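You operate a simulated robot arm through the tools that you are given. There is no shell and no other tool. Be economical: measure what you need, move in short steps, check, and stop when the job is done.

You run a simulated two-armed robot. Do the job below in one go: nothing can be reset, and whatever is moved stays where it is left.

## Task
Hold the large blue-ended strip, roll glue over its bare part and rack it.
Fine: load the roller at the small tray and put it back. Set down upright: blue glue roller. A coat counts when it lies all over at full strength: go over it till it gets no stronger.

Only the result counts: the job must be done as asked and must still hold three seconds after the hand-in. Knocking over, shifting, dropping, spilling or breaking anything else fails it.

## Robot
Two 7-joint arms with two-finger parallel grippers on one trunk, on a base that drives. Base frame: it is fixed to the floor where the robot stands at the start and does not move with it; the origin is under the middle of the robot, x ahead of it, y to its left, z up; the surface under the hand at the start is at about z = 0.86. Lengths are in m, angles in degrees, forces in N, time in s.
The left shoulder is at the start at [0.05, 0.209, 1.196], the right one opposite. With the tool pointing down near the work surface each hand reaches from about 0.26 to 0.9 m from the robot's upright axis, wherever it stands, measured 20 degrees to its own side. Places, roughly: large blue-ended strip (17x5x2 cm) [0.5, -0.5, 0.9]; large yellow-ended strip (17x5x2 cm) [0.8, -2, 1.2]; slatted rack [0.6, -0.8, 0.9]; small glue tray [0.6, -0.2, 0.9]. Payload 4.4 kg a hand.
Tool frame (each hand has its own): the origin (TCP) lies between the finger pads and is the grasp point; the fingertips stand 0.023 m ahead of it; z points along the fingers, y is the line along which they close. The gripper opens to 0.094 m. The fingers are 0.038 m wide and 0.01 m thick; the gripper's body (0.054 by 0.096 m) begins 0.039 m behind the TCP.
Orientation is told as [roll, pitch, yaw] about the base's x, y, z axes, in that order, counted from this pose: with the fingers straight down and closing along the base's y, the tool's x points along the base's -x, its y along +y and its z along -z.

## Interface
- The arms move only by the tool step_arm. It takes "left_motion", "right_motion" or both (then of equal length, played together; a hand with none holds still); each is a list of rows, each a list of 3 entries, a list of its own where there are three numbers: the shift along the tool's x, y, z in units of 30 mm (1.0 is 30 mm), then the turn, a rotation vector about the tool's x, y, z in units of 8 degrees (1.0 is 8 degrees), then the finger opening in m, from 0 to 0.094. In form: [[[x, y, z], [wx, wy, wz], fingers], ...]. A call has 1 to 8 rows; each row shifts and turns the commanded pose from where the row before left it, along the tool's axes as they then stand. A call with a number of a shift or a turn outside -1 to 1 is refused whole. Each row takes 0.2 s and may step no farther than 0.05 m and 8.6 degrees from the row before; otherwise, or with a gripper value out of range, the whole call is refused. Where a pose cannot be reached the arm comes as near as it can. A force on the tool above 90 N (or 10 N above the force at the start of the call, whichever is more), or a blocked arm, ends the call early, and 0.2 s more pass. The fingers move at their own pace (about 0.108 m/s each) and stop on an object; they squeeze with about 32 N. The grip force told is the motor's: it shows also when the fingers shut on nothing. Time passes only in rows, and 0.2 s behind the last, so rows that do not move let the fingers close. The reply holds the time, the measured pose of the TCP, the force on the tool along the base axes, the opening and the grip force, in the units named above and with some noise, with the torque about the TCP (base axes, N m) and any sound that the robot's microphone picked up.
- Cameras (640 x 400 px; columns grow to the right, rows downward): "scene" is now at [0.1509, -0.0385, 1.3845]; the picture's right is [-0.41, -0.91, 0.00], its down [-0.39, 0.18, -0.90] and it looks along [0.82, -0.37, -0.43] (base axes); focal length 256 px, centre (320, 200). "left" rides on the left gripper at [0.086, -0.016, -0.075] in its tool frame; the picture's right is [0.18, 0.98, 0.00], its down [-0.58, 0.11, -0.81] and it looks along [-0.79, 0.15, 0.59] (tool axes); focal length 243 px, centre (320, 200). "right" rides on the right gripper at [0.086, 0.016, -0.074] in its tool frame; the picture's right is [-0.18, 0.98, 0.00], its down [-0.58, -0.11, -0.81] and it looks along [-0.79, -0.15, 0.59] (tool axes); focal length 243 px, centre (320, 200). There is no depth. A picture from a camera that has moved, and an enlarged one, comes with that camera's place and axes in the base frame and with its lens.
- camera(camera): a new picture of that camera. The clock stands still meanwhile.
- lift_body(by): slides the trunk up (or, below 0, down) by that many m; the arms and the scene camera ride with it, the base frame stays. It gives what a move gives, with no picture.
- drive_base(legs): drives the robot by 1 to 6 legs, each [ahead, left, turn to the left] in m, m and degrees, along the robot's own axes; the way and the turn of a leg run together, so that a leg with both is an arc; at most 1.5 m and 180 degrees a leg. The arms and the cameras ride along, it lands a little off, and it stops where it bumps. It gives what a move gives.
- pan_tilt(pan, tilt): turns the head with the scene camera to pan (to the left, within 80 degrees either way) and tilt (down, from -29 to 69), counted from straight ahead of the robot. It gives what a move gives.
- zoom(camera, box): a new picture of the part [left, top, right, bottom] of that camera's present view, enlarged. The clock stands still meanwhile.
- job_done(): hands the job in; it is judged then, once.

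Go step by step. Nothing tells you exact positions but the pictures and the camera data: compare them with the known pose of the tool, close in by small moves and look again before you grip or let go. The budget is 120 turns and 88 pictures, counting those below and the enlarged ones. Unless the task says otherwise, let go and move clear before handing in.

The tools are called after ">>>" as name(argument=value, ...) on one line, values as JSON. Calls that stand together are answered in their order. step_arm: Moves the arms, as the interface text tells. Its arguments: {"type":"object","properties":{"left_motion":{"type":"array"},"right_motion":{"type":"array"}},"required":[]} The other tools are called the same way: lift_body (by) slides the trunk up or down; drive_base (legs) drives the base; pan_tilt (pan, tilt) turns the head that bears the scene camera; camera (camera) takes a picture; zoom (camera, box) takes an enlarged picture of a part of a camera's view; job_done () hands the job in.

At the start:

```text
t: 0.0
left_tool_pos: [0.5862, -0.061, 1.2425]
left_ee_rot: [0.0, -0.1, 0.0]
left_wrist_force: [0.4, -0.7, 0.1]
left_torque: [0.01, -0.01, 0.0]
left_width: 0.0943
left_finger_force: 0.1
right_tool_pos: [0.4499, -0.4633, 1.1546]
right_ee_rot: [0.0, -0.1, 0.1]
right_wrist_force: [-0.4, -0.1, 0.3]
right_torque: [0.0, 0.03, -0.01]
right_width: 0.0942
right_finger_force: 0.0
trunk travel left (down, up): [-0.275, 0.288]
robot x, y, heading: [0.0007, -0.0023, -0.1]
head pan, tilt: [-24.4, 25.3]
```

scene: 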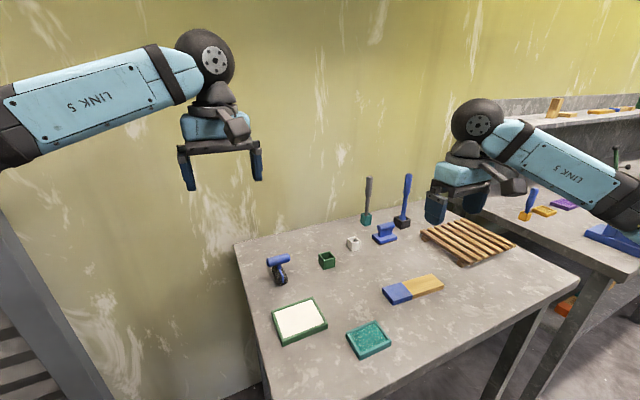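
right: 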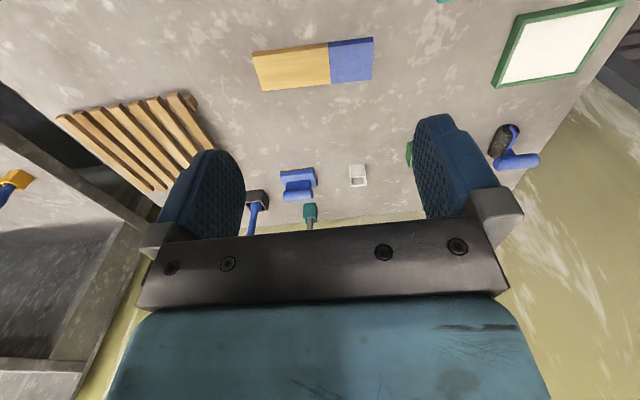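
left: 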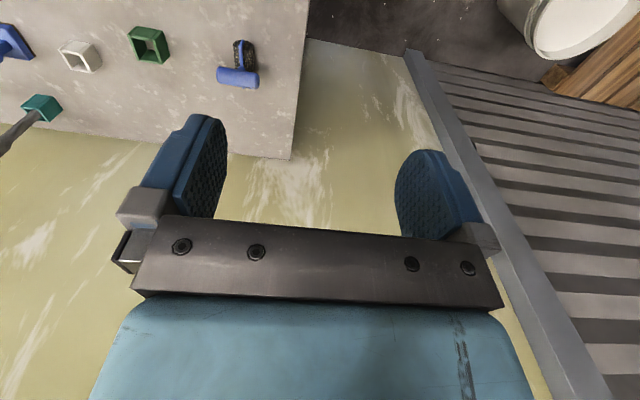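

I see the bench with a white tray, a teal pad, a blue-ended strip, a rack and some tools. I'll zoom in to identify the roller and the details.

>>> zoom(camera="scene", box=[230, 230, 390, 360])

>>> zoom(camera="scene", box=[340, 170, 540, 310])

>>> zoom(camera="right", box=[230, 0, 640, 230])

```text
3.08 times, centred on (310, 295) of scene
camera zoom: at [0.1509, -0.0385, 1.3845], right [-0.41, -0.91, 0.0], down [-0.39, 0.18, -0.9], along [0.82, -0.37, -0.43], focal length 787 px, centre (351, -92)
```

zoom: 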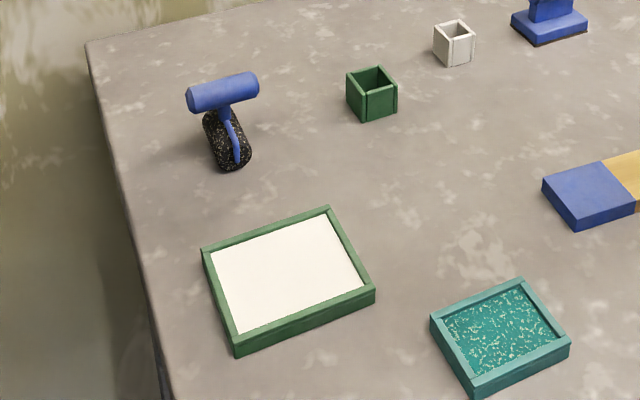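

```text
2.86 times, centred on (440, 240) of scene
camera zoom: at [0.1509, -0.0385, 1.3845], right [-0.41, -0.91, 0.0], down [-0.39, 0.18, -0.9], along [0.82, -0.37, -0.43], focal length 731 px, centre (-23, 86)
```

zoom: 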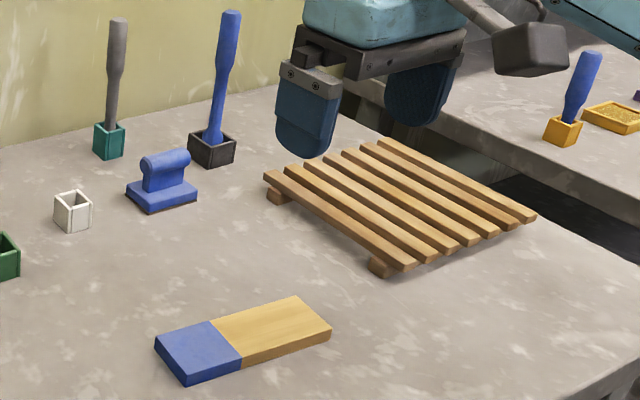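

```text
1.56 times, centred on (435, 115) of right
camera zoom: at [0.3645, -0.4477, 1.2287], right [0.18, 0.98, 0.0], down [0.58, -0.11, 0.81], along [0.79, -0.15, -0.59], focal length 379 px, centre (140, 333)
```

zoom: 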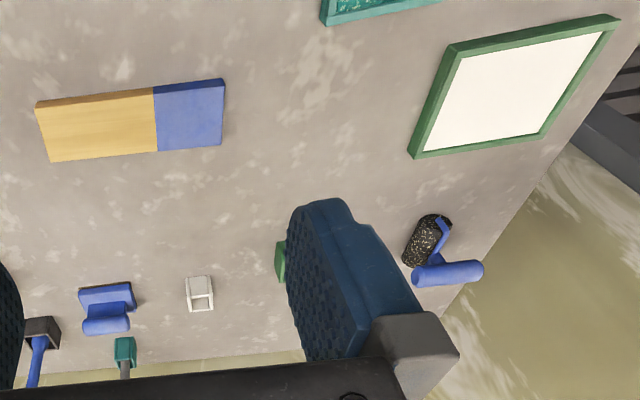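

The white-filled green tray matches the small glue tray. The roller stands with its handle near [0.723, -0.168, 0.925], handle along y and drum axis along x. The strip lies along y, blue end y -0.395 to -0.455, bare part to -0.56. My plan is for the left hand to hold the blue end while the right hand rolls, and I'll first drive 0.2 m to the right.

>>> drive_base(legs=[[0, -0.2, 0]])

>>> pan_tilt(pan=-10, tilt=38)

>>> camera(camera="scene")

```text
t: 2.4
left_tool_pos: [0.5866, -0.2592, 1.2422]
left_ee_rot: [0.0, 0.0, 0.1]
left_wrist_force: [0.3, 0.2, 0.1]
left_torque: [0.02, -0.01, 0.0]
left_width: 0.0939
left_finger_force: 0.0
right_tool_pos: [0.4495, -0.6632, 1.155]
right_ee_rot: [0.1, 0.1, 0.1]
right_wrist_force: [0.6, -0.2, 0.1]
right_torque: [0.0, -0.01, 0.04]
right_width: 0.0938
right_finger_force: 0.0
trunk travel left (down, up): [-0.275, 0.288]
robot x, y, heading: [0.0029, -0.1977, -0.0]
head pan, tilt: [-24.4, 25.3]
```

```text
t: 3.1
left_tool_pos: [0.5872, -0.2598, 1.2428]
left_ee_rot: [0.0, 0.0, 0.1]
left_wrist_force: [0.9, -1.1, -0.5]
left_torque: [0.04, 0.04, 0.05]
left_width: 0.094
left_finger_force: 0.1
right_tool_pos: [0.4488, -0.6617, 1.1556]
right_ee_rot: [0.0, 0.0, 0.1]
right_wrist_force: [1.1, -0.5, -0.2]
right_torque: [-0.04, 0.01, -0.01]
right_width: 0.094
right_finger_force: 0.0
trunk travel left (down, up): [-0.275, 0.288]
robot x, y, heading: [0.0028, -0.1966, -0.0]
head pan, tilt: [-10.0, 38.0]
```

```text
81 pictures are left
camera scene: at [0.1522, -0.2146, 1.3646], right [-0.17, -0.98, 0.0], down [-0.61, 0.11, -0.79], along [0.78, -0.14, -0.62], focal length 256 px, centre (320, 200)
```

scene: 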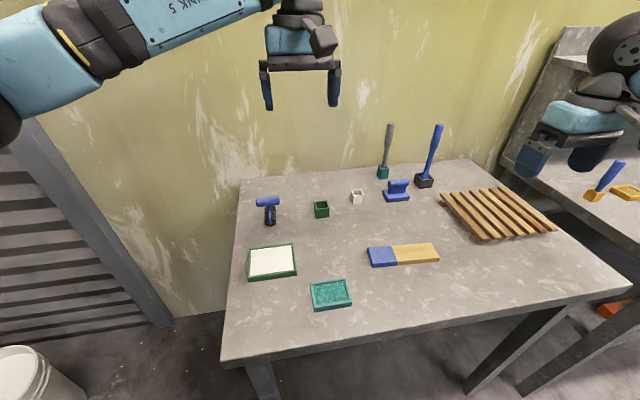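

>>> zoom(camera="scene", box=[235, 185, 335, 247])

>>> zoom(camera="scene", box=[235, 225, 455, 320])

```text
6.40 times, centred on (285, 216) of scene
camera zoom: at [0.1522, -0.2146, 1.3646], right [-0.17, -0.98, 0.0], down [-0.61, 0.11, -0.79], along [0.78, -0.14, -0.62], focal length 1637 px, centre (544, 98)
```

zoom: 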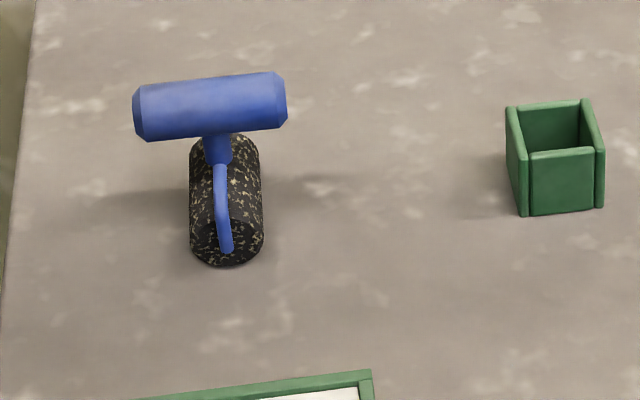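

```text
2.91 times, centred on (345, 272) of scene
camera zoom: at [0.1522, -0.2146, 1.3646], right [-0.17, -0.98, 0.0], down [-0.61, 0.11, -0.79], along [0.78, -0.14, -0.62], focal length 744 px, centre (247, -11)
```

zoom: 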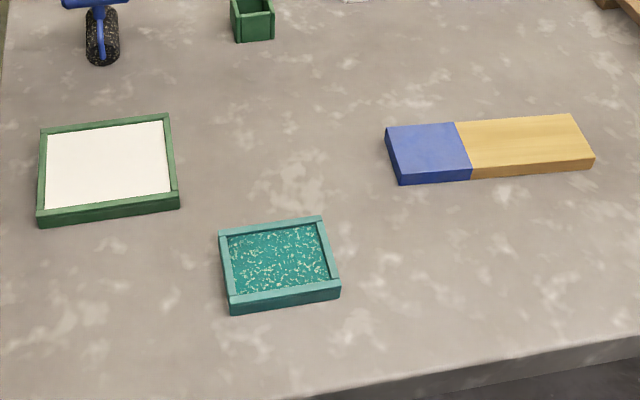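

The tray interior spans about x 0.53–0.604 and y -0.22 to -0.123. I'm clearing the left hand to the left and yawing the right hand by 90° so it closes along x.

>>> step_arm(left_motion=[[[0, 1, 0], [0, 0, 0], 0.09], [[0, 1, 0], [0, 0, 0], 0.09], [[0, 1, 0], [0, 0, 0], 0.09], [[0, 1, 0], [0, 0, 0], 0.09], [[0, 1, 0], [0, 0, 0], 0.09], [[0, 1, 0], [0, 0, 0], 0.09], [[0, 1, 0], [0, 0, 0], 0.09], [[0, 1, 0], [0, 0, 0], 0.09]], right_motion=[[[0, 0, 0], [0, 0, -1], 0.09], [[0, 0, 0], [0, 0, -1], 0.09], [[0, 0, 0], [0, 0, -1], 0.09], [[0, 0, 0], [0, 0, -1], 0.09], [[0, 0, 0], [0, 0, -1], 0.09], [[0, 0, 0], [0, 0, -1], 0.09], [[0, 0, 0], [0, 0, -1], 0.09], [[0, 0, 0], [0, 0, -1], 0.09]])

>>> step_arm(left_motion=[[[0, 1, 0], [0, 0, 0], 0.09], [[0, 1, 0], [0, 0, 0], 0.09], [[0, 1, 0], [0, 0, 0], 0.09], [[0, 1, 0], [0, 0, 0], 0.09]], right_motion=[[[0, 0, 0], [0, 0, -0.8125], 0.09], [[0, 0, 0], [0, 0, -0.8125], 0.09], [[0, 0, 0], [0, 0, -0.8125], 0.09], [[0, 0, 0], [0, 0, -0.8125], 0.09]])

```text
t: 5.0
left_tool_pos: [0.5863, -0.0167, 1.2418]
left_ee_rot: [-0.1, 0.0, 0.0]
left_wrist_force: [-0.2, -0.9, -0.2]
left_torque: [-0.06, 0.01, 0.02]
left_width: 0.0898
left_finger_force: 0.0
right_tool_pos: [0.406, -0.64, 1.1474]
right_ee_rot: [-0.5, 0.4, 39.2]
right_wrist_force: [0.5, -0.3, -0.3]
right_torque: [0.01, 0.03, -0.02]
right_width: 0.09
right_finger_force: 0.1
right hand out of reach, approached as far as the arm can: row 5, 6, 7, 8
trunk travel left (down, up): [-0.275, 0.288]
robot x, y, heading: [0.0016, -0.1973, -0.1]
head pan, tilt: [-10.0, 38.0]
```

```text
t: 6.0
left_tool_pos: [0.5872, 0.1015, 1.2422]
left_ee_rot: [0.0, 0.0, 0.1]
left_wrist_force: [-0.7, -0.3, 0.4]
left_torque: [-0.01, -0.01, 0.0]
left_width: 0.0902
left_finger_force: 0.0
right_tool_pos: [0.3787, -0.6109, 1.1309]
right_ee_rot: [-0.4, 0.7, 45.2]
right_wrist_force: [-0.2, 0.7, 0.4]
right_torque: [0.01, 0.0, 0.01]
right_width: 0.0902
right_finger_force: 0.1
right hand out of reach, approached as far as the arm can: row 1, 2, 3, 4
trunk travel left (down, up): [-0.275, 0.288]
robot x, y, heading: [-0.0021, -0.1997, 0.0]
head pan, tilt: [-10.0, 38.0]
```

Yaw +90 isn't reachable this far outward, but further inward it should be. I'll step inward and see how the commands act.

>>> step_arm(right_motion=[[[-1, 0, 0], [0, 0, 0], 0.09], [[-1, 0, 0], [0, 0, 0], 0.09], [[-1, 0, 0], [0, 0, 0], 0.09], [[-1, 0, 0], [0, 0, 0], 0.09]])

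```text
t: 7.0
left_tool_pos: [0.5873, 0.1036, 1.2419]
left_ee_rot: [0.0, 0.0, 0.1]
left_wrist_force: [0.5, 1.0, 0.2]
left_torque: [-0.02, 0.02, 0.03]
left_width: 0.0903
left_finger_force: 0.1
right_tool_pos: [0.4645, -0.5262, 1.1293]
right_ee_rot: [-0.3, 0.7, 45.2]
right_wrist_force: [0.0, 0.4, -0.2]
right_torque: [-0.01, 0.03, -0.01]
right_width: 0.0898
right_finger_force: 0.2
trunk travel left (down, up): [-0.275, 0.288]
robot x, y, heading: [-0.0002, -0.1989, 0.0]
head pan, tilt: [-10.0, 38.0]
```

The command restarts from the measured pose, which makes this simpler. Moving on over the roller.

>>> step_arm(right_motion=[[[-0.968, 0.157, 0.178], [0, 0, 0], 0.09], [[-0.968, 0.157, 0.178], [0, 0, 0], 0.09], [[-0.968, 0.157, 0.178], [0, 0, 0], 0.09], [[-0.968, 0.157, 0.178], [0, 0, 0], 0.09], [[-0.968, 0.157, 0.178], [0, 0, 0], 0.09], [[-0.968, 0.157, 0.178], [0, 0, 0], 0.09], [[-0.968, 0.157, 0.178], [0, 0, 0], 0.09], [[-0.968, 0.157, 0.178], [0, 0, 0], 0.09]])

>>> step_arm(right_motion=[[[-0.968, 0.157, 0.178], [0, 0, 0], 0.09], [[-0.968, 0.157, 0.178], [0, 0, 0], 0.09], [[-0.968, 0.157, 0.178], [0, 0, 0], 0.09], [[-0.968, 0.157, 0.178], [0, 0, 0], 0.09], [[-0.968, 0.157, 0.178], [0, 0, 0], 0.09], [[-0.968, 0.157, 0.178], [0, 0, 0], 0.09], [[-0.968, 0.157, 0.178], [0, 0, 0], 0.09]])

>>> step_arm(right_motion=[[[0, 0, 0], [0, 0, -0.93], 0.09], [[0, 0, 0], [0, 0, -0.93], 0.09], [[0, 0, 0], [0, 0, -0.93], 0.09], [[0, 0, 0], [0, 0, -0.93], 0.09], [[0, 0, 0], [0, 0, -0.93], 0.09], [[0, 0, 0], [0, 0, -0.93], 0.09]])

```text
t: 8.8
left_tool_pos: [0.5879, 0.1036, 1.2422]
left_ee_rot: [-0.2, 0.0, 0.0]
left_wrist_force: [-0.2, 0.6, -0.2]
left_torque: [-0.05, -0.01, -0.02]
left_width: 0.0901
left_finger_force: 0.0
right_tool_pos: [0.6004, -0.3348, 1.0835]
right_ee_rot: [-0.3, 0.6, 45.1]
right_wrist_force: [0.7, 0.1, -0.3]
right_torque: [-0.02, -0.01, 0.0]
right_width: 0.0901
right_finger_force: 0.1
trunk travel left (down, up): [-0.275, 0.288]
robot x, y, heading: [0.0, -0.2003, -0.1]
head pan, tilt: [-10.0, 38.0]
```

```text
t: 10.3
left_tool_pos: [0.5869, 0.1022, 1.2422]
left_ee_rot: [0.0, 0.1, 0.1]
left_wrist_force: [-0.5, 0.4, 0.2]
left_torque: [-0.01, -0.02, -0.04]
left_width: 0.0902
left_finger_force: 0.1
right_tool_pos: [0.723, -0.1679, 1.0449]
right_ee_rot: [-0.4, 0.6, 45.2]
right_wrist_force: [0.0, -0.1, -1.0]
right_torque: [0.0, 0.02, -0.01]
right_width: 0.09
right_finger_force: 0.1
trunk travel left (down, up): [-0.275, 0.288]
robot x, y, heading: [0.0011, -0.1969, -0.0]
head pan, tilt: [-10.0, 38.0]
```

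```text
t: 11.8
left_tool_pos: [0.5855, 0.1016, 1.2435]
left_ee_rot: [0.0, -0.1, 0.1]
left_wrist_force: [-0.1, 0.3, 0.3]
left_torque: [-0.01, 0.01, -0.02]
left_width: 0.0901
left_finger_force: 0.2
right_tool_pos: [0.7206, -0.1695, 1.0449]
right_ee_rot: [-0.3, 0.6, 45.2]
right_wrist_force: [-0.4, -0.5, -0.1]
right_torque: [-0.01, 0.0, 0.0]
right_width: 0.0901
right_finger_force: 0.1
right hand out of reach, approached as far as the arm can: row 1, 2, 3, 4, 5, 6
trunk travel left (down, up): [-0.275, 0.288]
robot x, y, heading: [-0.0005, -0.1978, -0.1]
head pan, tilt: [-10.0, 38.0]
```

The right wrist won't turn past 45°, so I'll go back to yaw 0 and grip the 6.5 cm handle by its ends (along y). That keeps the drum axis along x, which suits the tray and strip.

>>> step_arm(right_motion=[[[0, 0, 0], [0, 0, 0.94], 0.094], [[0, 0, 0], [0, 0, 0.94], 0.094], [[0, 0, 0], [0, 0, 0.94], 0.094], [[0, 0, 0], [0, 0, 0.94], 0.094], [[0, 0, 0], [0, 0, 0.94], 0.094], [[0, 0, 0], [0, 0, 0.94], 0.094]])

>>> camera(camera="right")

>>> zoom(camera="scene", box=[215, 150, 335, 225])

```text
t: 13.2
left_tool_pos: [0.5871, 0.1018, 1.2425]
left_ee_rot: [0.0, 0.0, 0.1]
left_wrist_force: [0.0, -0.8, 0.1]
left_torque: [-0.02, -0.01, -0.02]
left_width: 0.09
left_finger_force: 0.0
right_tool_pos: [0.7196, -0.1707, 1.046]
right_ee_rot: [-0.7, 0.3, -0.1]
right_wrist_force: [-1.0, 0.0, 1.2]
right_torque: [0.04, -0.02, 0.03]
right_width: 0.0943
right_finger_force: 0.0
trunk travel left (down, up): [-0.275, 0.288]
robot x, y, heading: [-0.0019, -0.1986, -0.1]
head pan, tilt: [-10.0, 38.0]
```

```text
78 pictures are left
camera right: at [0.6356, -0.1532, 1.1194], right [0.19, 0.98, -0.01], down [0.58, -0.1, 0.81], along [0.79, -0.16, -0.59], focal length 243 px, centre (320, 200)
```

right: 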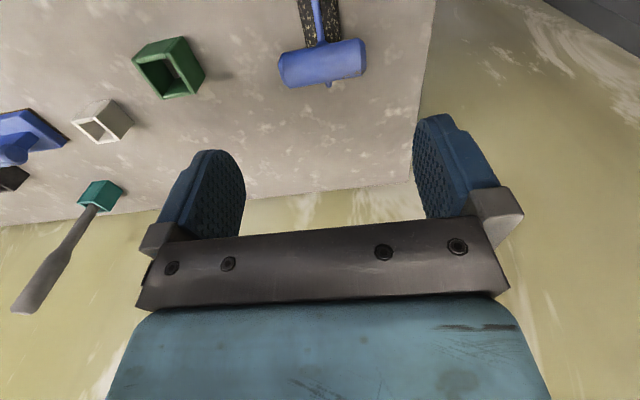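

```text
5.33 times, centred on (275, 188) of scene
camera zoom: at [0.1522, -0.2146, 1.3646], right [-0.17, -0.98, 0.0], down [-0.61, 0.11, -0.79], along [0.78, -0.14, -0.62], focal length 1364 px, centre (560, 267)
```

zoom: 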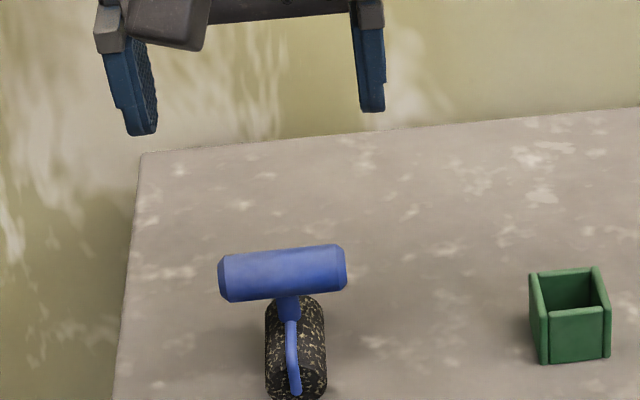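

Handle centre confirmed at [0.722, -0.171], and the hand is centred over it. Descending most of the way, then checking.

>>> step_arm(right_motion=[[[-0.07, 0, 0.55], [0, 0, 0], 0.094], [[0, 0, 0.55], [0, 0, 0], 0.094], [[0, 0, 0.55], [0, 0, 0], 0.094], [[0, 0, 0.55], [0, 0, 0], 0.094], [[0, 0, 0.55], [0, 0, 0], 0.094], [[0, 0, 0.55], [0, 0, 0], 0.094]])

>>> zoom(camera="scene", box=[215, 150, 335, 225])

>>> camera(camera="right")

```text
t: 14.6
left_tool_pos: [0.5883, 0.1022, 1.2428]
left_ee_rot: [0.0, 0.0, 0.0]
left_wrist_force: [-1.0, -0.2, 1.1]
left_torque: [-0.02, -0.01, -0.01]
left_width: 0.0898
left_finger_force: 0.0
right_tool_pos: [0.7213, -0.1708, 0.9456]
right_ee_rot: [-0.6, 0.2, 0.0]
right_wrist_force: [0.4, 0.1, 0.4]
right_torque: [-0.03, -0.02, 0.02]
right_width: 0.0938
right_finger_force: 0.1
trunk travel left (down, up): [-0.275, 0.288]
robot x, y, heading: [-0.0011, -0.1988, 0.1]
head pan, tilt: [-10.0, 38.0]
```

```text
5.33 times, centred on (275, 188) of scene
camera zoom: at [0.1525, -0.2146, 1.3645], right [-0.17, -0.98, 0.0], down [-0.61, 0.11, -0.79], along [0.78, -0.14, -0.62], focal length 1364 px, centre (560, 267)
```

zoom: 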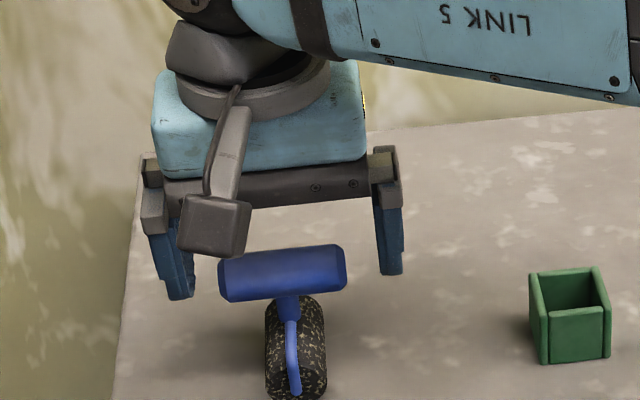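

```text
75 pictures are left
camera right: at [0.6373, -0.1547, 1.0205], right [0.18, 0.98, -0.01], down [0.58, -0.1, 0.81], along [0.79, -0.15, -0.59], focal length 243 px, centre (320, 200)
```

right: 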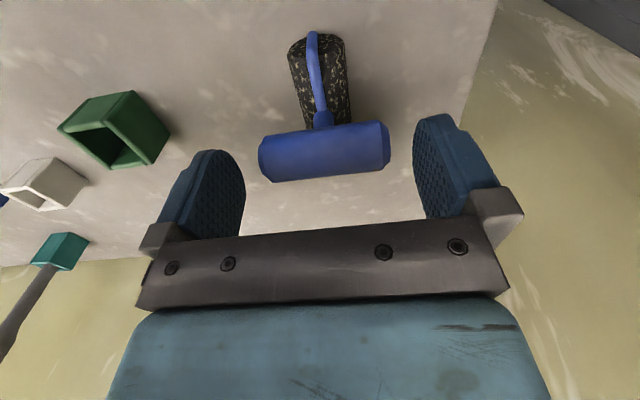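

Still well centred. I'll lower the last 2 cm and close on the handle ends.

>>> step_arm(right_motion=[[[0, 0.05, 0.4], [0, 0, 0], 0.094], [[0, 0, 0.33], [0, 0, 0], 0.094]])

>>> step_arm(right_motion=[[[0, 0, 0], [0, 0, 0], 0.075], [[0, 0, 0], [0, 0, 0], 0.06], [[0, 0, 0], [0, 0, 0], 0.04], [[0, 0, 0], [0, 0, 0], 0.04]])

>>> zoom(camera="scene", box=[215, 150, 335, 225])

```text
t: 15.2
left_tool_pos: [0.5876, 0.1023, 1.242]
left_ee_rot: [0.0, -0.1, 0.0]
left_wrist_force: [-0.9, 0.2, 0.6]
left_torque: [0.03, -0.01, 0.0]
left_width: 0.0899
left_finger_force: 0.0
right_tool_pos: [0.7222, -0.1698, 0.9246]
right_ee_rot: [-0.7, 0.2, 0.1]
right_wrist_force: [0.3, -0.1, 0.4]
right_torque: [0.0, 0.0, -0.02]
right_width: 0.094
right_finger_force: 0.1
trunk travel left (down, up): [-0.275, 0.288]
robot x, y, heading: [0.0029, -0.2004, -0.3]
head pan, tilt: [-10.0, 38.0]
```

```text
t: 16.1
left_tool_pos: [0.5867, 0.1025, 1.2425]
left_ee_rot: [0.0, -0.1, 0.2]
left_wrist_force: [-0.4, 0.8, 0.7]
left_torque: [-0.01, 0.0, 0.0]
left_width: 0.09
left_finger_force: 0.1
right_tool_pos: [0.7224, -0.1701, 0.9263]
right_ee_rot: [-0.7, 0.2, 0.1]
right_wrist_force: [-0.8, -1.1, -0.4]
right_torque: [-0.01, -0.01, 0.02]
right_width: 0.0636
right_finger_force: 32.7
trunk travel left (down, up): [-0.275, 0.288]
robot x, y, heading: [-0.0023, -0.2055, -0.1]
head pan, tilt: [-10.0, 38.0]
```

```text
5.33 times, centred on (275, 188) of scene
camera zoom: at [0.1523, -0.2146, 1.3645], right [-0.17, -0.98, 0.0], down [-0.61, 0.11, -0.79], along [0.78, -0.14, -0.62], focal length 1364 px, centre (560, 267)
```

zoom: 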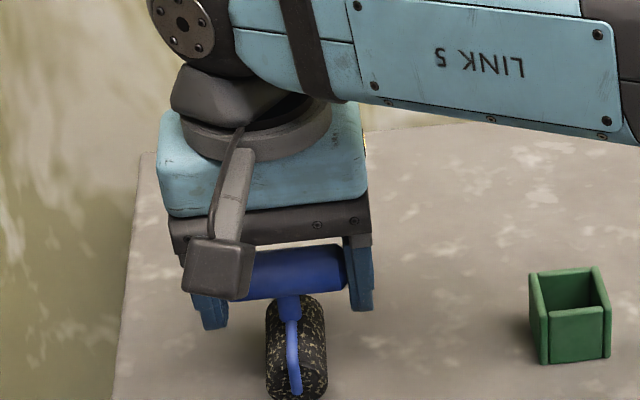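

The handle is held at 0.064 m. I'm lifting it 6 cm and carrying it over the tray.

>>> step_arm(right_motion=[[[0, 0, -0.5], [0, 0, 0], 0.04], [[0, 0, -0.5], [0, 0, 0], 0.04], [[0, 0, -1], [0, 0, 0], 0.04]])

>>> step_arm(right_motion=[[[0.83, 0, 0], [0, 0, 0], 0.04], [[0.83, 0, 0], [0, 0, 0], 0.04], [[0.83, 0, 0], [0, 0, 0], 0.04], [[0.83, 0, 0], [0, 0, 0], 0.04], [[0.83, 0, 0], [0, 0, 0], 0.04], [[0.83, 0, 0], [0, 0, 0], 0.04]])

>>> zoom(camera="scene", box=[205, 180, 345, 290])

>>> camera(camera="right")

```text
t: 16.9
left_tool_pos: [0.5848, 0.1029, 1.2441]
left_ee_rot: [0.1, 0.1, 0.1]
left_wrist_force: [-0.6, -0.6, -0.7]
left_torque: [0.0, -0.01, -0.03]
left_width: 0.0901
left_finger_force: 0.0
right_tool_pos: [0.7204, -0.1685, 0.9859]
right_ee_rot: [-0.5, 0.1, 0.0]
right_wrist_force: [-0.7, 0.1, 0.9]
right_torque: [0.01, -0.03, 0.01]
right_width: 0.0399
right_finger_force: 0.1
trunk travel left (down, up): [-0.275, 0.288]
robot x, y, heading: [-0.0, -0.2, 0.4]
head pan, tilt: [-10.0, 38.0]
```

```text
t: 18.4
left_tool_pos: [0.5864, 0.1021, 1.2436]
left_ee_rot: [0.0, 0.0, 0.2]
left_wrist_force: [0.4, 0.6, 0.4]
left_torque: [0.0, 0.01, 0.0]
left_width: 0.0898
left_finger_force: 0.1
right_tool_pos: [0.5723, -0.1698, 0.9839]
right_ee_rot: [-0.7, 0.2, -0.1]
right_wrist_force: [-0.6, -0.8, 0.3]
right_torque: [0.02, -0.01, -0.01]
right_width: 0.0399
right_finger_force: 0.2
trunk travel left (down, up): [-0.275, 0.288]
robot x, y, heading: [-0.0047, -0.2018, -0.3]
head pan, tilt: [-10.0, 38.0]
```

```text
3.64 times, centred on (275, 235) of scene
camera zoom: at [0.1518, -0.2148, 1.3646], right [-0.17, -0.98, 0.0], down [-0.61, 0.11, -0.79], along [0.78, -0.14, -0.62], focal length 930 px, centre (484, 73)
```

zoom: 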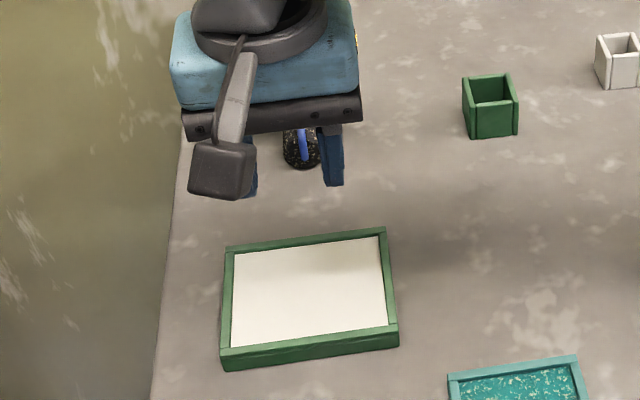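

```text
72 pictures are left
camera right: at [0.4872, -0.1528, 1.0593], right [0.18, 0.98, -0.01], down [0.58, -0.1, 0.81], along [0.79, -0.15, -0.59], focal length 243 px, centre (320, 200)
```

right: 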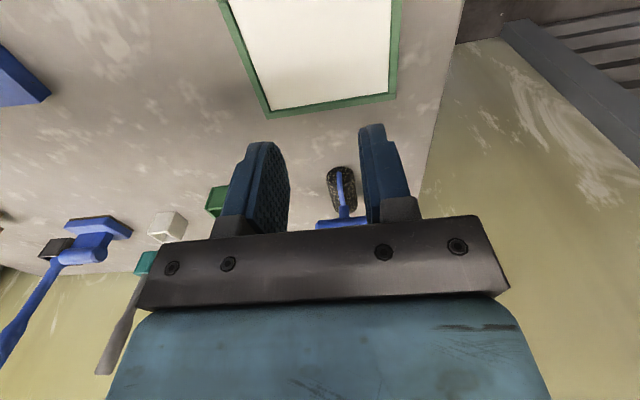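

The roller slipped out and stays at its place; the handle ends don't give enough hold. I'll check how it stands.

>>> zoom(camera="right", box=[280, 140, 400, 240])

>>> step_arm(right_motion=[[[1, 0, -0.7], [0, 0, 0], 0.09], [[1, 0, -0.7], [0, 0, 0], 0.09], [[1, 0, -0.7], [0, 0, 0], 0.09], [[1, 0, -0.7], [0, 0, 0], 0.09]])

>>> zoom(camera="scene", box=[235, 165, 335, 227])

```text
4.00 times, centred on (340, 190) of right
camera zoom: at [0.4872, -0.1528, 1.0593], right [0.18, 0.98, -0.01], down [0.58, -0.1, 0.81], along [0.79, -0.15, -0.59], focal length 970 px, centre (240, 240)
```

zoom: 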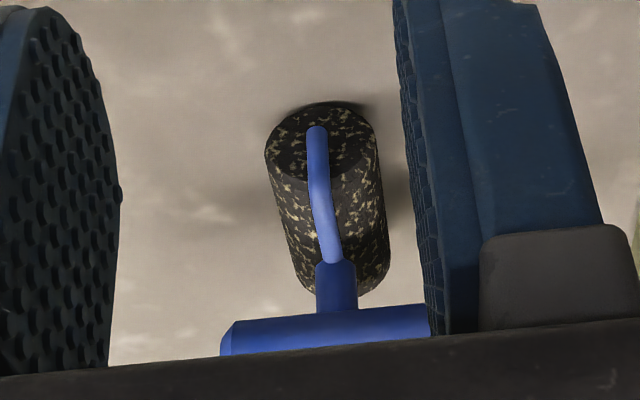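

```text
t: 19.4
left_tool_pos: [0.5867, 0.1029, 1.2439]
left_ee_rot: [-0.1, 0.0, 0.1]
left_wrist_force: [0.0, 0.2, 0.3]
left_torque: [-0.01, -0.03, 0.0]
left_width: 0.0897
left_finger_force: 0.1
right_tool_pos: [0.4529, -0.1676, 1.0697]
right_ee_rot: [-0.6, 0.1, 0.1]
right_wrist_force: [-0.4, 0.0, 0.7]
right_torque: [-0.01, -0.05, 0.01]
right_width: 0.09
right_finger_force: 0.0
trunk travel left (down, up): [-0.275, 0.288]
robot x, y, heading: [0.0006, -0.2015, 0.2]
head pan, tilt: [-10.0, 38.0]
```

```text
6.40 times, centred on (285, 196) of scene
camera zoom: at [0.1514, -0.2145, 1.3647], right [-0.17, -0.98, 0.0], down [-0.61, 0.11, -0.79], along [0.78, -0.14, -0.62], focal length 1637 px, centre (544, 226)
```

zoom: 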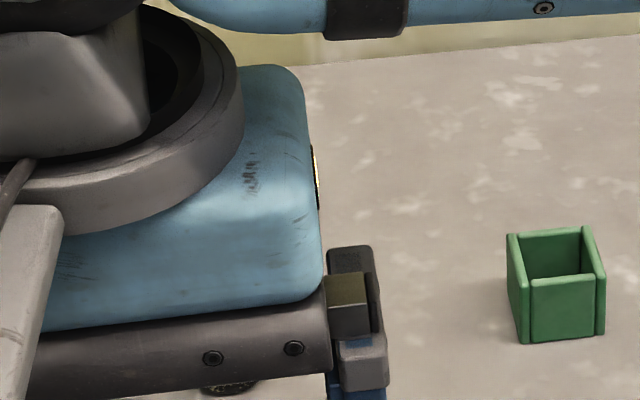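

The roller stands untouched. I'll grip across its diameter using yaw −90 on the right, and test yaw +90 on the left at the same time.

>>> step_arm(left_motion=[[[0, 0, 0], [0, 0, -1], 0.09], [[0, 0, 0], [0, 0, -1], 0.09], [[0, 0, 0], [0, 0, -1], 0.09], [[0, 0, 0], [0, 0, -1], 0.09], [[0, 0, 0], [0, 0, -1], 0.09], [[0, 0, 0], [0, 0, -1], 0.09], [[0, 0, 0], [0, 0, -1], 0.09], [[0, 0, 0], [0, 0, -1], 0.09]], right_motion=[[[0, 0, 0], [0, 0, 1], 0.07], [[0, 0, 0], [0, 0, 1], 0.07], [[0, 0, 0], [0, 0, 1], 0.07], [[0, 0, 0], [0, 0, 1], 0.07], [[0, 0, 0], [0, 0, 1], 0.07], [[0, 0, 0], [0, 0, 1], 0.07], [[0, 0, 0], [0, 0, 1], 0.07], [[0, 0, 0], [0, 0, 1], 0.07]])

>>> step_arm(left_motion=[[[0, 0, 0], [0, 0, -0.8125], 0.09], [[0, 0, 0], [0, 0, -0.8125], 0.09], [[0, 0, 0], [0, 0, -0.8125], 0.09], [[0, 0, 0], [0, 0, -0.8125], 0.09]], right_motion=[[[0, 0, 0], [0, 0, 0.8125], 0.07], [[0, 0, 0], [0, 0, 0.8125], 0.07], [[0, 0, 0], [0, 0, 0.8125], 0.07], [[0, 0, 0], [0, 0, 0.8125], 0.07]])

```text
t: 21.1
left_tool_pos: [0.5867, 0.1011, 1.2433]
left_ee_rot: [-0.1, -0.1, 64.2]
left_wrist_force: [-0.2, -0.3, -0.8]
left_torque: [-0.01, 0.01, -0.01]
left_width: 0.0901
left_finger_force: 0.0
right_tool_pos: [0.4527, -0.1685, 1.0692]
right_ee_rot: [-0.5, -0.5, -64.1]
right_wrist_force: [-0.2, -0.2, -0.8]
right_torque: [-0.02, -0.01, 0.01]
right_width: 0.07
right_finger_force: 0.0
trunk travel left (down, up): [-0.275, 0.288]
robot x, y, heading: [0.002, -0.1975, 0.1]
head pan, tilt: [-10.0, 38.0]
```

```text
t: 22.1
left_tool_pos: [0.5857, 0.1013, 1.2422]
left_ee_rot: [0.0, 0.1, 90.2]
left_wrist_force: [0.1, -0.2, 0.2]
left_torque: [-0.01, 0.0, 0.02]
left_width: 0.0899
left_finger_force: 0.0
right_tool_pos: [0.4531, -0.1675, 1.0685]
right_ee_rot: [-0.2, -0.7, -90.2]
right_wrist_force: [0.4, 0.5, 0.2]
right_torque: [-0.01, 0.0, 0.0]
right_width: 0.0701
right_finger_force: 0.0
trunk travel left (down, up): [-0.275, 0.288]
robot x, y, heading: [0.001, -0.1997, 0.1]
head pan, tilt: [-10.0, 38.0]
```

Both reachable. Now testing the left tilt (fingers pointing toward −y, 64°) while the right goes over the roller.

>>> step_arm(left_motion=[[[0, 0, 0], [0, 1, 0], 0.09], [[0, 0, 0], [0, 1, 0], 0.09], [[0, 0, 0], [0, 1, 0], 0.09], [[0, 0, 0], [0, 1, 0], 0.09], [[0, 0, 0], [0, 1, 0], 0.09], [[0, 0, 0], [0, 1, 0], 0.09], [[0, 0, 0], [0, 1, 0], 0.09], [[0, 0, 0], [0, 1, 0], 0.09]], right_motion=[[[0, 1, 0], [0, 0, 0], 0.07], [[0, 1, 0], [0, 0, 0], 0.07], [[0, 1, 0], [0, 0, 0], 0.07], [[0, 1, 0], [0, 0, 0], 0.07], [[0, 1, 0], [0, 0, 0], 0.07], [[0, 1, 0], [0, 0, 0], 0.07], [[0, 1, 0], [0, 0, 0], 0.07], [[0, 1, 0], [0, 0, 0], 0.07]])

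>>> step_arm(right_motion=[[[0, 0.97, 0], [0, 0, 0], 0.07]])

>>> camera(camera="right")

>>> camera(camera="scene")

```text
t: 23.9
left_tool_pos: [0.5877, 0.1011, 1.241]
left_ee_rot: [0.1, 64.2, 90.3]
left_wrist_force: [-0.1, 0.2, -0.3]
left_torque: [0.02, 0.02, 0.02]
left_width: 0.0897
left_finger_force: 0.0
right_tool_pos: [0.6944, -0.1678, 1.0677]
right_ee_rot: [-0.2, -0.7, -89.9]
right_wrist_force: [0.3, 0.3, 0.8]
right_torque: [-0.02, 0.03, 0.01]
right_width: 0.0701
right_finger_force: 0.0
trunk travel left (down, up): [-0.275, 0.288]
robot x, y, heading: [0.0026, -0.1996, -0.1]
head pan, tilt: [-10.0, 38.0]
```

```text
t: 24.4
left_tool_pos: [0.587, 0.1012, 1.2415]
left_ee_rot: [0.1, 64.0, 90.1]
left_wrist_force: [0.1, 0.4, -0.2]
left_torque: [-0.01, 0.04, -0.01]
left_width: 0.0898
left_finger_force: 0.0
right_tool_pos: [0.7237, -0.1667, 1.0669]
right_ee_rot: [-0.2, -0.7, -89.9]
right_wrist_force: [0.9, -0.1, -0.2]
right_torque: [-0.01, 0.04, 0.01]
right_width: 0.0698
right_finger_force: 0.0
trunk travel left (down, up): [-0.275, 0.288]
robot x, y, heading: [0.0007, -0.2019, -0.2]
head pan, tilt: [-10.0, 38.0]
```

```text
69 pictures are left
camera right: at [0.7411, -0.0802, 1.1399], right [0.98, -0.18, 0.0], down [-0.1, -0.57, 0.81], along [-0.15, -0.8, -0.58], focal length 243 px, centre (320, 200)
```

right: 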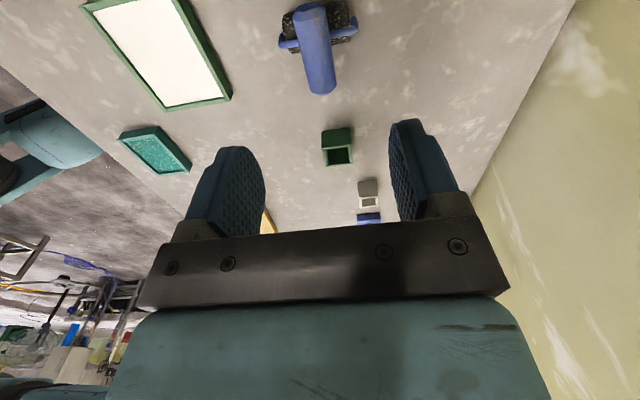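

```text
68 pictures are left
camera scene: at [0.1532, -0.2134, 1.3644], right [-0.17, -0.98, 0.0], down [-0.61, 0.11, -0.79], along [0.78, -0.14, -0.62], focal length 256 px, centre (320, 200)
```

scene: 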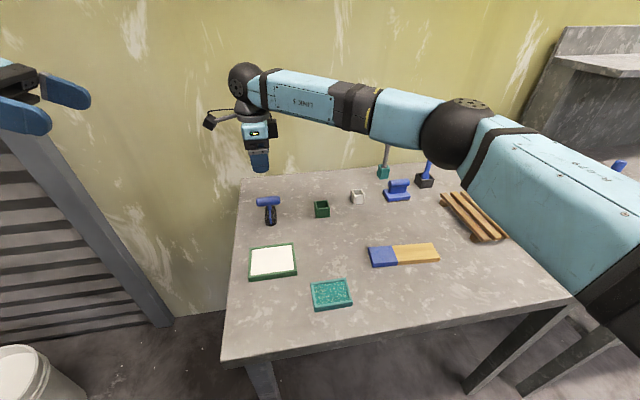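

The handle is below at about [0.720, -0.169], and the fork is symmetric. I'll descend so the tips stay above the fork, then check.

>>> step_arm(right_motion=[[[-0.07, -0.08, 0.9], [0, 0, 0], 0.06], [[0, 0, 0.9], [0, 0, 0], 0.06], [[0, 0, 0.9], [0, 0, 0], 0.06], [[0, 0, 0.9], [0, 0, 0], 0.06]])

>>> camera(camera="right")

>>> zoom(camera="scene", box=[215, 150, 335, 225])

```text
t: 25.4
left_tool_pos: [0.5864, 0.0996, 1.2428]
left_ee_rot: [0.1, 64.1, 90.1]
left_wrist_force: [-0.5, -0.2, -0.8]
left_torque: [-0.03, -0.01, 0.03]
left_width: 0.0899
left_finger_force: 0.0
right_tool_pos: [0.719, -0.1706, 0.9602]
right_ee_rot: [-0.3, -0.5, -89.9]
right_wrist_force: [0.3, 0.3, 0.1]
right_torque: [0.01, -0.02, -0.01]
right_width: 0.06
right_finger_force: 0.0
trunk travel left (down, up): [-0.275, 0.288]
robot x, y, heading: [0.0005, -0.1969, 0.0]
head pan, tilt: [-10.0, 38.0]
```

```text
67 pictures are left
camera right: at [0.7369, -0.0842, 1.0327], right [0.98, -0.18, 0.0], down [-0.11, -0.57, 0.81], along [-0.15, -0.8, -0.58], focal length 243 px, centre (320, 200)
```

right: 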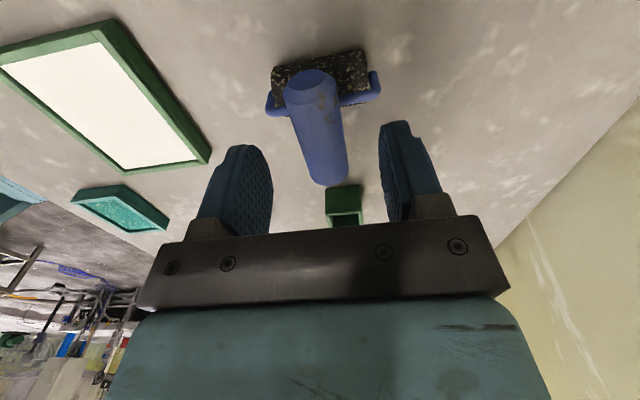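

```text
5.33 times, centred on (275, 188) of scene
camera zoom: at [0.1527, -0.2145, 1.3645], right [-0.17, -0.98, 0.0], down [-0.61, 0.11, -0.79], along [0.78, -0.14, -0.62], focal length 1364 px, centre (560, 267)
```

zoom: 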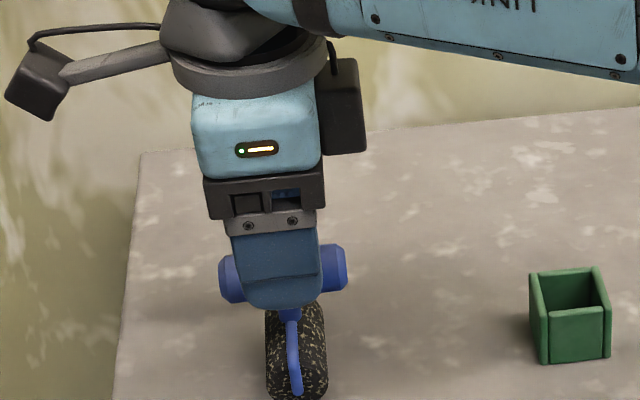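

Aligned. Lowering 3 cm and closing.

>>> step_arm(right_motion=[[[0, 0.05, 0.5], [0, 0, 0], 0.06], [[0.05, 0, 0.47], [0, 0, 0], 0.06], [[0, 0, 0], [0, 0, 0], 0.04], [[0, 0, 0], [0, 0, 0], 0.03], [[0, 0, 0], [0, 0, 0], 0.01], [[0, 0, 0], [0, 0, 0], 0.0], [[0, 0, 0], [0, 0, 0], 0.0]])

>>> zoom(camera="scene", box=[215, 150, 335, 225])

```text
t: 26.9
left_tool_pos: [0.5861, 0.1008, 1.2434]
left_ee_rot: [0.0, 64.1, 90.1]
left_wrist_force: [0.4, 0.4, 0.1]
left_torque: [-0.03, 0.02, -0.01]
left_width: 0.0902
left_finger_force: 0.0
right_tool_pos: [0.7192, -0.1699, 0.9325]
right_ee_rot: [-0.2, -0.5, -90.1]
right_wrist_force: [-1.0, -1.2, 0.6]
right_torque: [0.0, 0.0, -0.02]
right_width: 0.0245
right_finger_force: 31.7
trunk travel left (down, up): [-0.275, 0.288]
robot x, y, heading: [-0.0014, -0.1982, -0.2]
head pan, tilt: [-10.0, 38.0]
```

```text
5.33 times, centred on (275, 188) of scene
camera zoom: at [0.1523, -0.2146, 1.3646], right [-0.17, -0.98, 0.0], down [-0.61, 0.11, -0.79], along [0.78, -0.14, -0.62], focal length 1364 px, centre (560, 267)
```

zoom: 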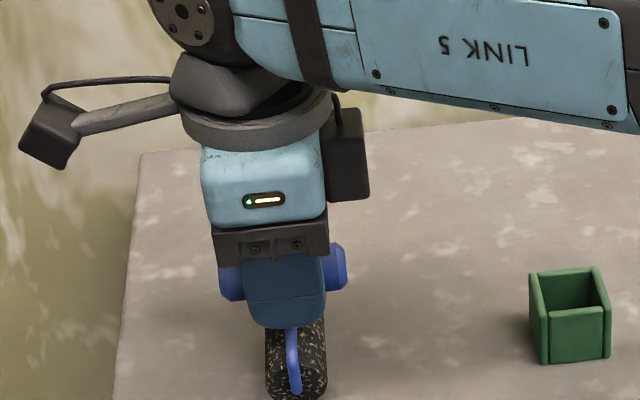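

Gripped at 0.0245 m with firm force, TCP [0.720, -0.170, 0.932]. Lifting and checking.

>>> step_arm(right_motion=[[[0, 0, -0.6], [0, 0, 0], 0.0], [[0, 0, -0.8], [0, 0, 0], 0.0], [[0, 0, -0.8], [0, 0, 0], 0.0]])

>>> zoom(camera="scene", box=[215, 130, 355, 230])

```text
t: 27.8
left_tool_pos: [0.5859, 0.1016, 1.2425]
left_ee_rot: [0.0, 64.1, 90.0]
left_wrist_force: [-0.4, -0.3, 0.6]
left_torque: [-0.02, 0.02, 0.0]
left_width: 0.0899
left_finger_force: 0.0
right_tool_pos: [0.7214, -0.1692, 0.9964]
right_ee_rot: [-0.1, -0.6, -90.1]
right_wrist_force: [0.2, 0.7, -0.8]
right_torque: [0.02, 0.02, 0.02]
right_width: 0.0241
right_finger_force: 32.2
trunk travel left (down, up): [-0.275, 0.288]
robot x, y, heading: [0.0002, -0.2014, -0.0]
head pan, tilt: [-10.0, 38.0]
```

```text
4.00 times, centred on (285, 180) of scene
camera zoom: at [0.1518, -0.2145, 1.3646], right [-0.17, -0.98, 0.0], down [-0.61, 0.11, -0.79], along [0.78, -0.14, -0.62], focal length 1023 px, centre (460, 280)
```

zoom: 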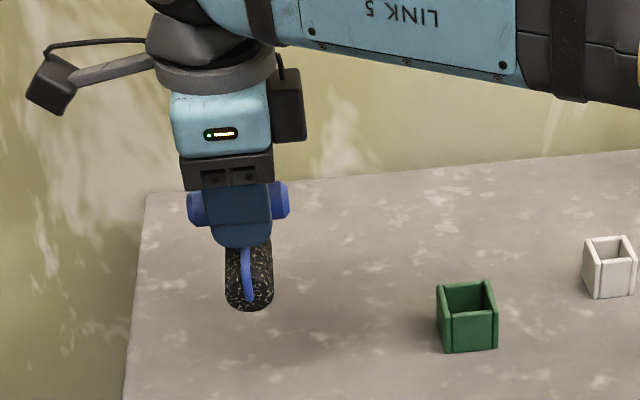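

Held well. I'll look closely at the tray's rim and depth before dipping.

>>> zoom(camera="scene", box=[240, 235, 304, 285])

>>> zoom(camera="right", box=[0, 0, 240, 250])

```text
8.00 times, centred on (272, 260) of scene
camera zoom: at [0.1518, -0.2145, 1.3646], right [-0.17, -0.98, 0.0], down [-0.61, 0.11, -0.79], along [0.78, -0.14, -0.62], focal length 2046 px, centre (704, -280)
```

zoom: 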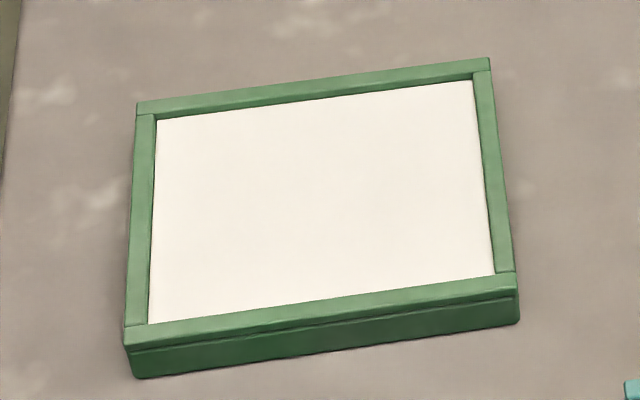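

```text
1.60 times, centred on (120, 125) of right
camera zoom: at [0.7384, -0.0827, 1.0706], right [0.98, -0.18, 0.0], down [-0.11, -0.57, 0.81], along [-0.15, -0.8, -0.58], focal length 388 px, centre (640, 320)
```

zoom: 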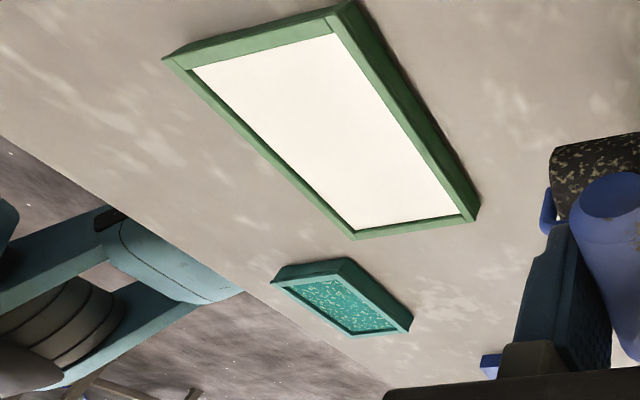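

The glue lies only a few millimetres below the rim, and the tray centre is at [0.563, -0.172]. Moving above it.

>>> step_arm(right_motion=[[[0, -0.88, 0], [0, 0, 0], 0.0], [[0, -0.88, 0], [0, 0, 0], 0.0], [[0, -0.88, 0], [0, 0, 0], 0.0], [[0, -0.88, 0], [0, 0, 0], 0.0], [[0, -0.88, 0], [0, 0, 0], 0.0], [[-0.08, -0.88, 0], [0, 0, 0], 0.0]])

>>> camera(camera="right")

>>> zoom(camera="scene", box=[215, 190, 335, 290])

```text
t: 29.1
left_tool_pos: [0.5854, 0.1009, 1.2428]
left_ee_rot: [0.0, 64.0, 90.1]
left_wrist_force: [0.3, 0.6, -0.2]
left_torque: [0.02, 0.02, -0.02]
left_width: 0.0901
left_finger_force: 0.1
right_tool_pos: [0.5623, -0.1735, 0.9981]
right_ee_rot: [-0.2, -0.6, -90.0]
right_wrist_force: [0.3, -0.4, -0.4]
right_torque: [-0.01, -0.03, 0.01]
right_width: 0.0243
right_finger_force: 31.5
trunk travel left (down, up): [-0.275, 0.288]
robot x, y, heading: [-0.0015, -0.2002, -0.1]
head pan, tilt: [-10.0, 38.0]
```

```text
61 pictures are left
camera right: at [0.5802, -0.0857, 1.0714], right [0.98, -0.18, 0.0], down [-0.11, -0.57, 0.81], along [-0.15, -0.8, -0.58], focal length 243 px, centre (320, 200)
```

right: 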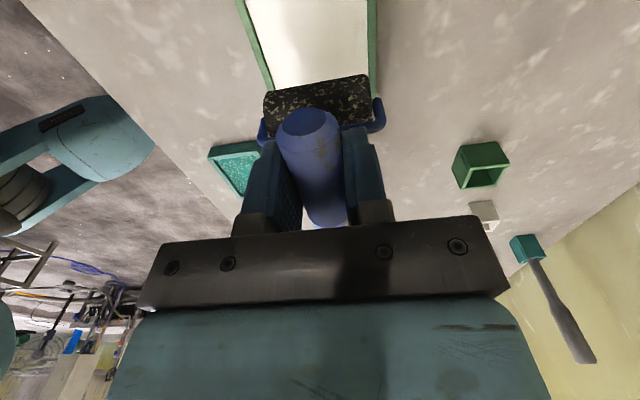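

```text
4.00 times, centred on (275, 240) of scene
camera zoom: at [0.1518, -0.215, 1.3646], right [-0.17, -0.98, 0.0], down [-0.61, 0.11, -0.79], along [0.78, -0.14, -0.62], focal length 1023 px, centre (500, 40)
```

zoom: 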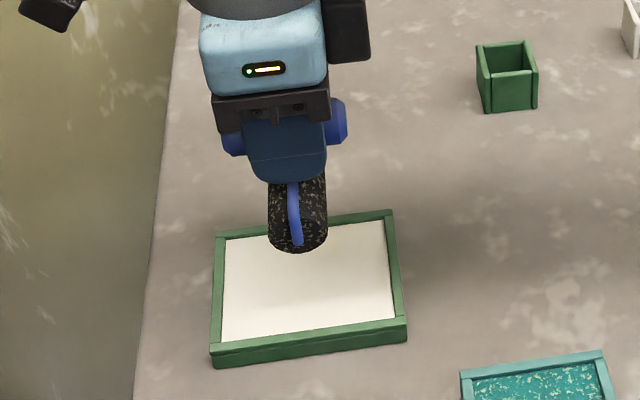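

Centred over the tray. Lowering to just above the glue, then touching gently.

>>> step_arm(right_motion=[[[0, 0, 0.8], [0, 0, 0], 0.0], [[0, 0, 0.7], [0, 0, 0], 0.0], [[0, 0, 0.1], [0, 0, 0], 0.0], [[0, 0, 0.1], [0, 0, 0], 0.0]])

>>> step_arm(right_motion=[[[0, 0, 0.07], [0, 0, 0], 0.0], [[0, 0, 0.07], [0, 0, 0], 0.0]])

>>> zoom(camera="scene", box=[235, 220, 315, 290])

```text
t: 30.1
left_tool_pos: [0.5866, 0.1005, 1.2425]
left_ee_rot: [-0.1, 64.0, 90.1]
left_wrist_force: [-0.4, -0.1, 0.9]
left_torque: [-0.01, -0.02, -0.01]
left_width: 0.0901
left_finger_force: 0.0
right_tool_pos: [0.5631, -0.1732, 0.9465]
right_ee_rot: [-0.1, -0.7, -89.9]
right_wrist_force: [-0.1, -0.3, -0.7]
right_torque: [-0.02, 0.02, 0.0]
right_width: 0.0245
right_finger_force: 32.1
trunk travel left (down, up): [-0.275, 0.288]
robot x, y, heading: [0.0014, -0.1999, -0.0]
head pan, tilt: [-10.0, 38.0]
```

```text
t: 30.8
left_tool_pos: [0.5861, 0.1005, 1.2431]
left_ee_rot: [-0.1, 64.0, 90.0]
left_wrist_force: [0.9, 0.7, 0.6]
left_torque: [0.04, -0.04, -0.01]
left_width: 0.09
left_finger_force: 0.0
right_tool_pos: [0.5612, -0.1733, 0.9443]
right_ee_rot: [0.1, -0.5, -90.1]
right_wrist_force: [0.7, -2.5, 16.7]
right_torque: [-0.13, -0.21, -0.01]
right_width: 0.0249
right_finger_force: 32.3
trunk travel left (down, up): [-0.275, 0.288]
robot x, y, heading: [-0.0011, -0.2007, -0.2]
head pan, tilt: [-10.0, 38.0]
```

```text
5.71 times, centred on (275, 255) of scene
camera zoom: at [0.1507, -0.2149, 1.3651], right [-0.17, -0.98, 0.0], down [-0.61, 0.11, -0.79], along [0.78, -0.14, -0.61], focal length 1462 px, centre (577, -114)
```

zoom: 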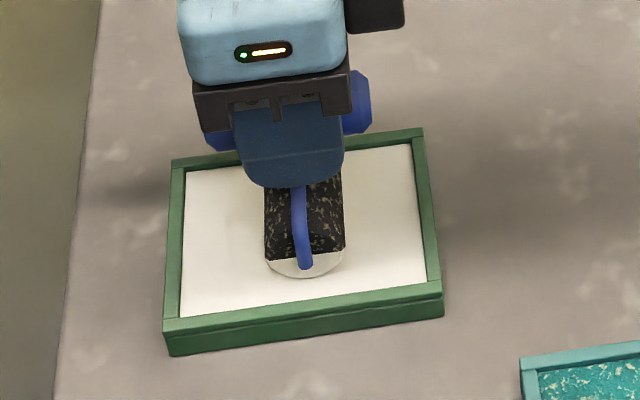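

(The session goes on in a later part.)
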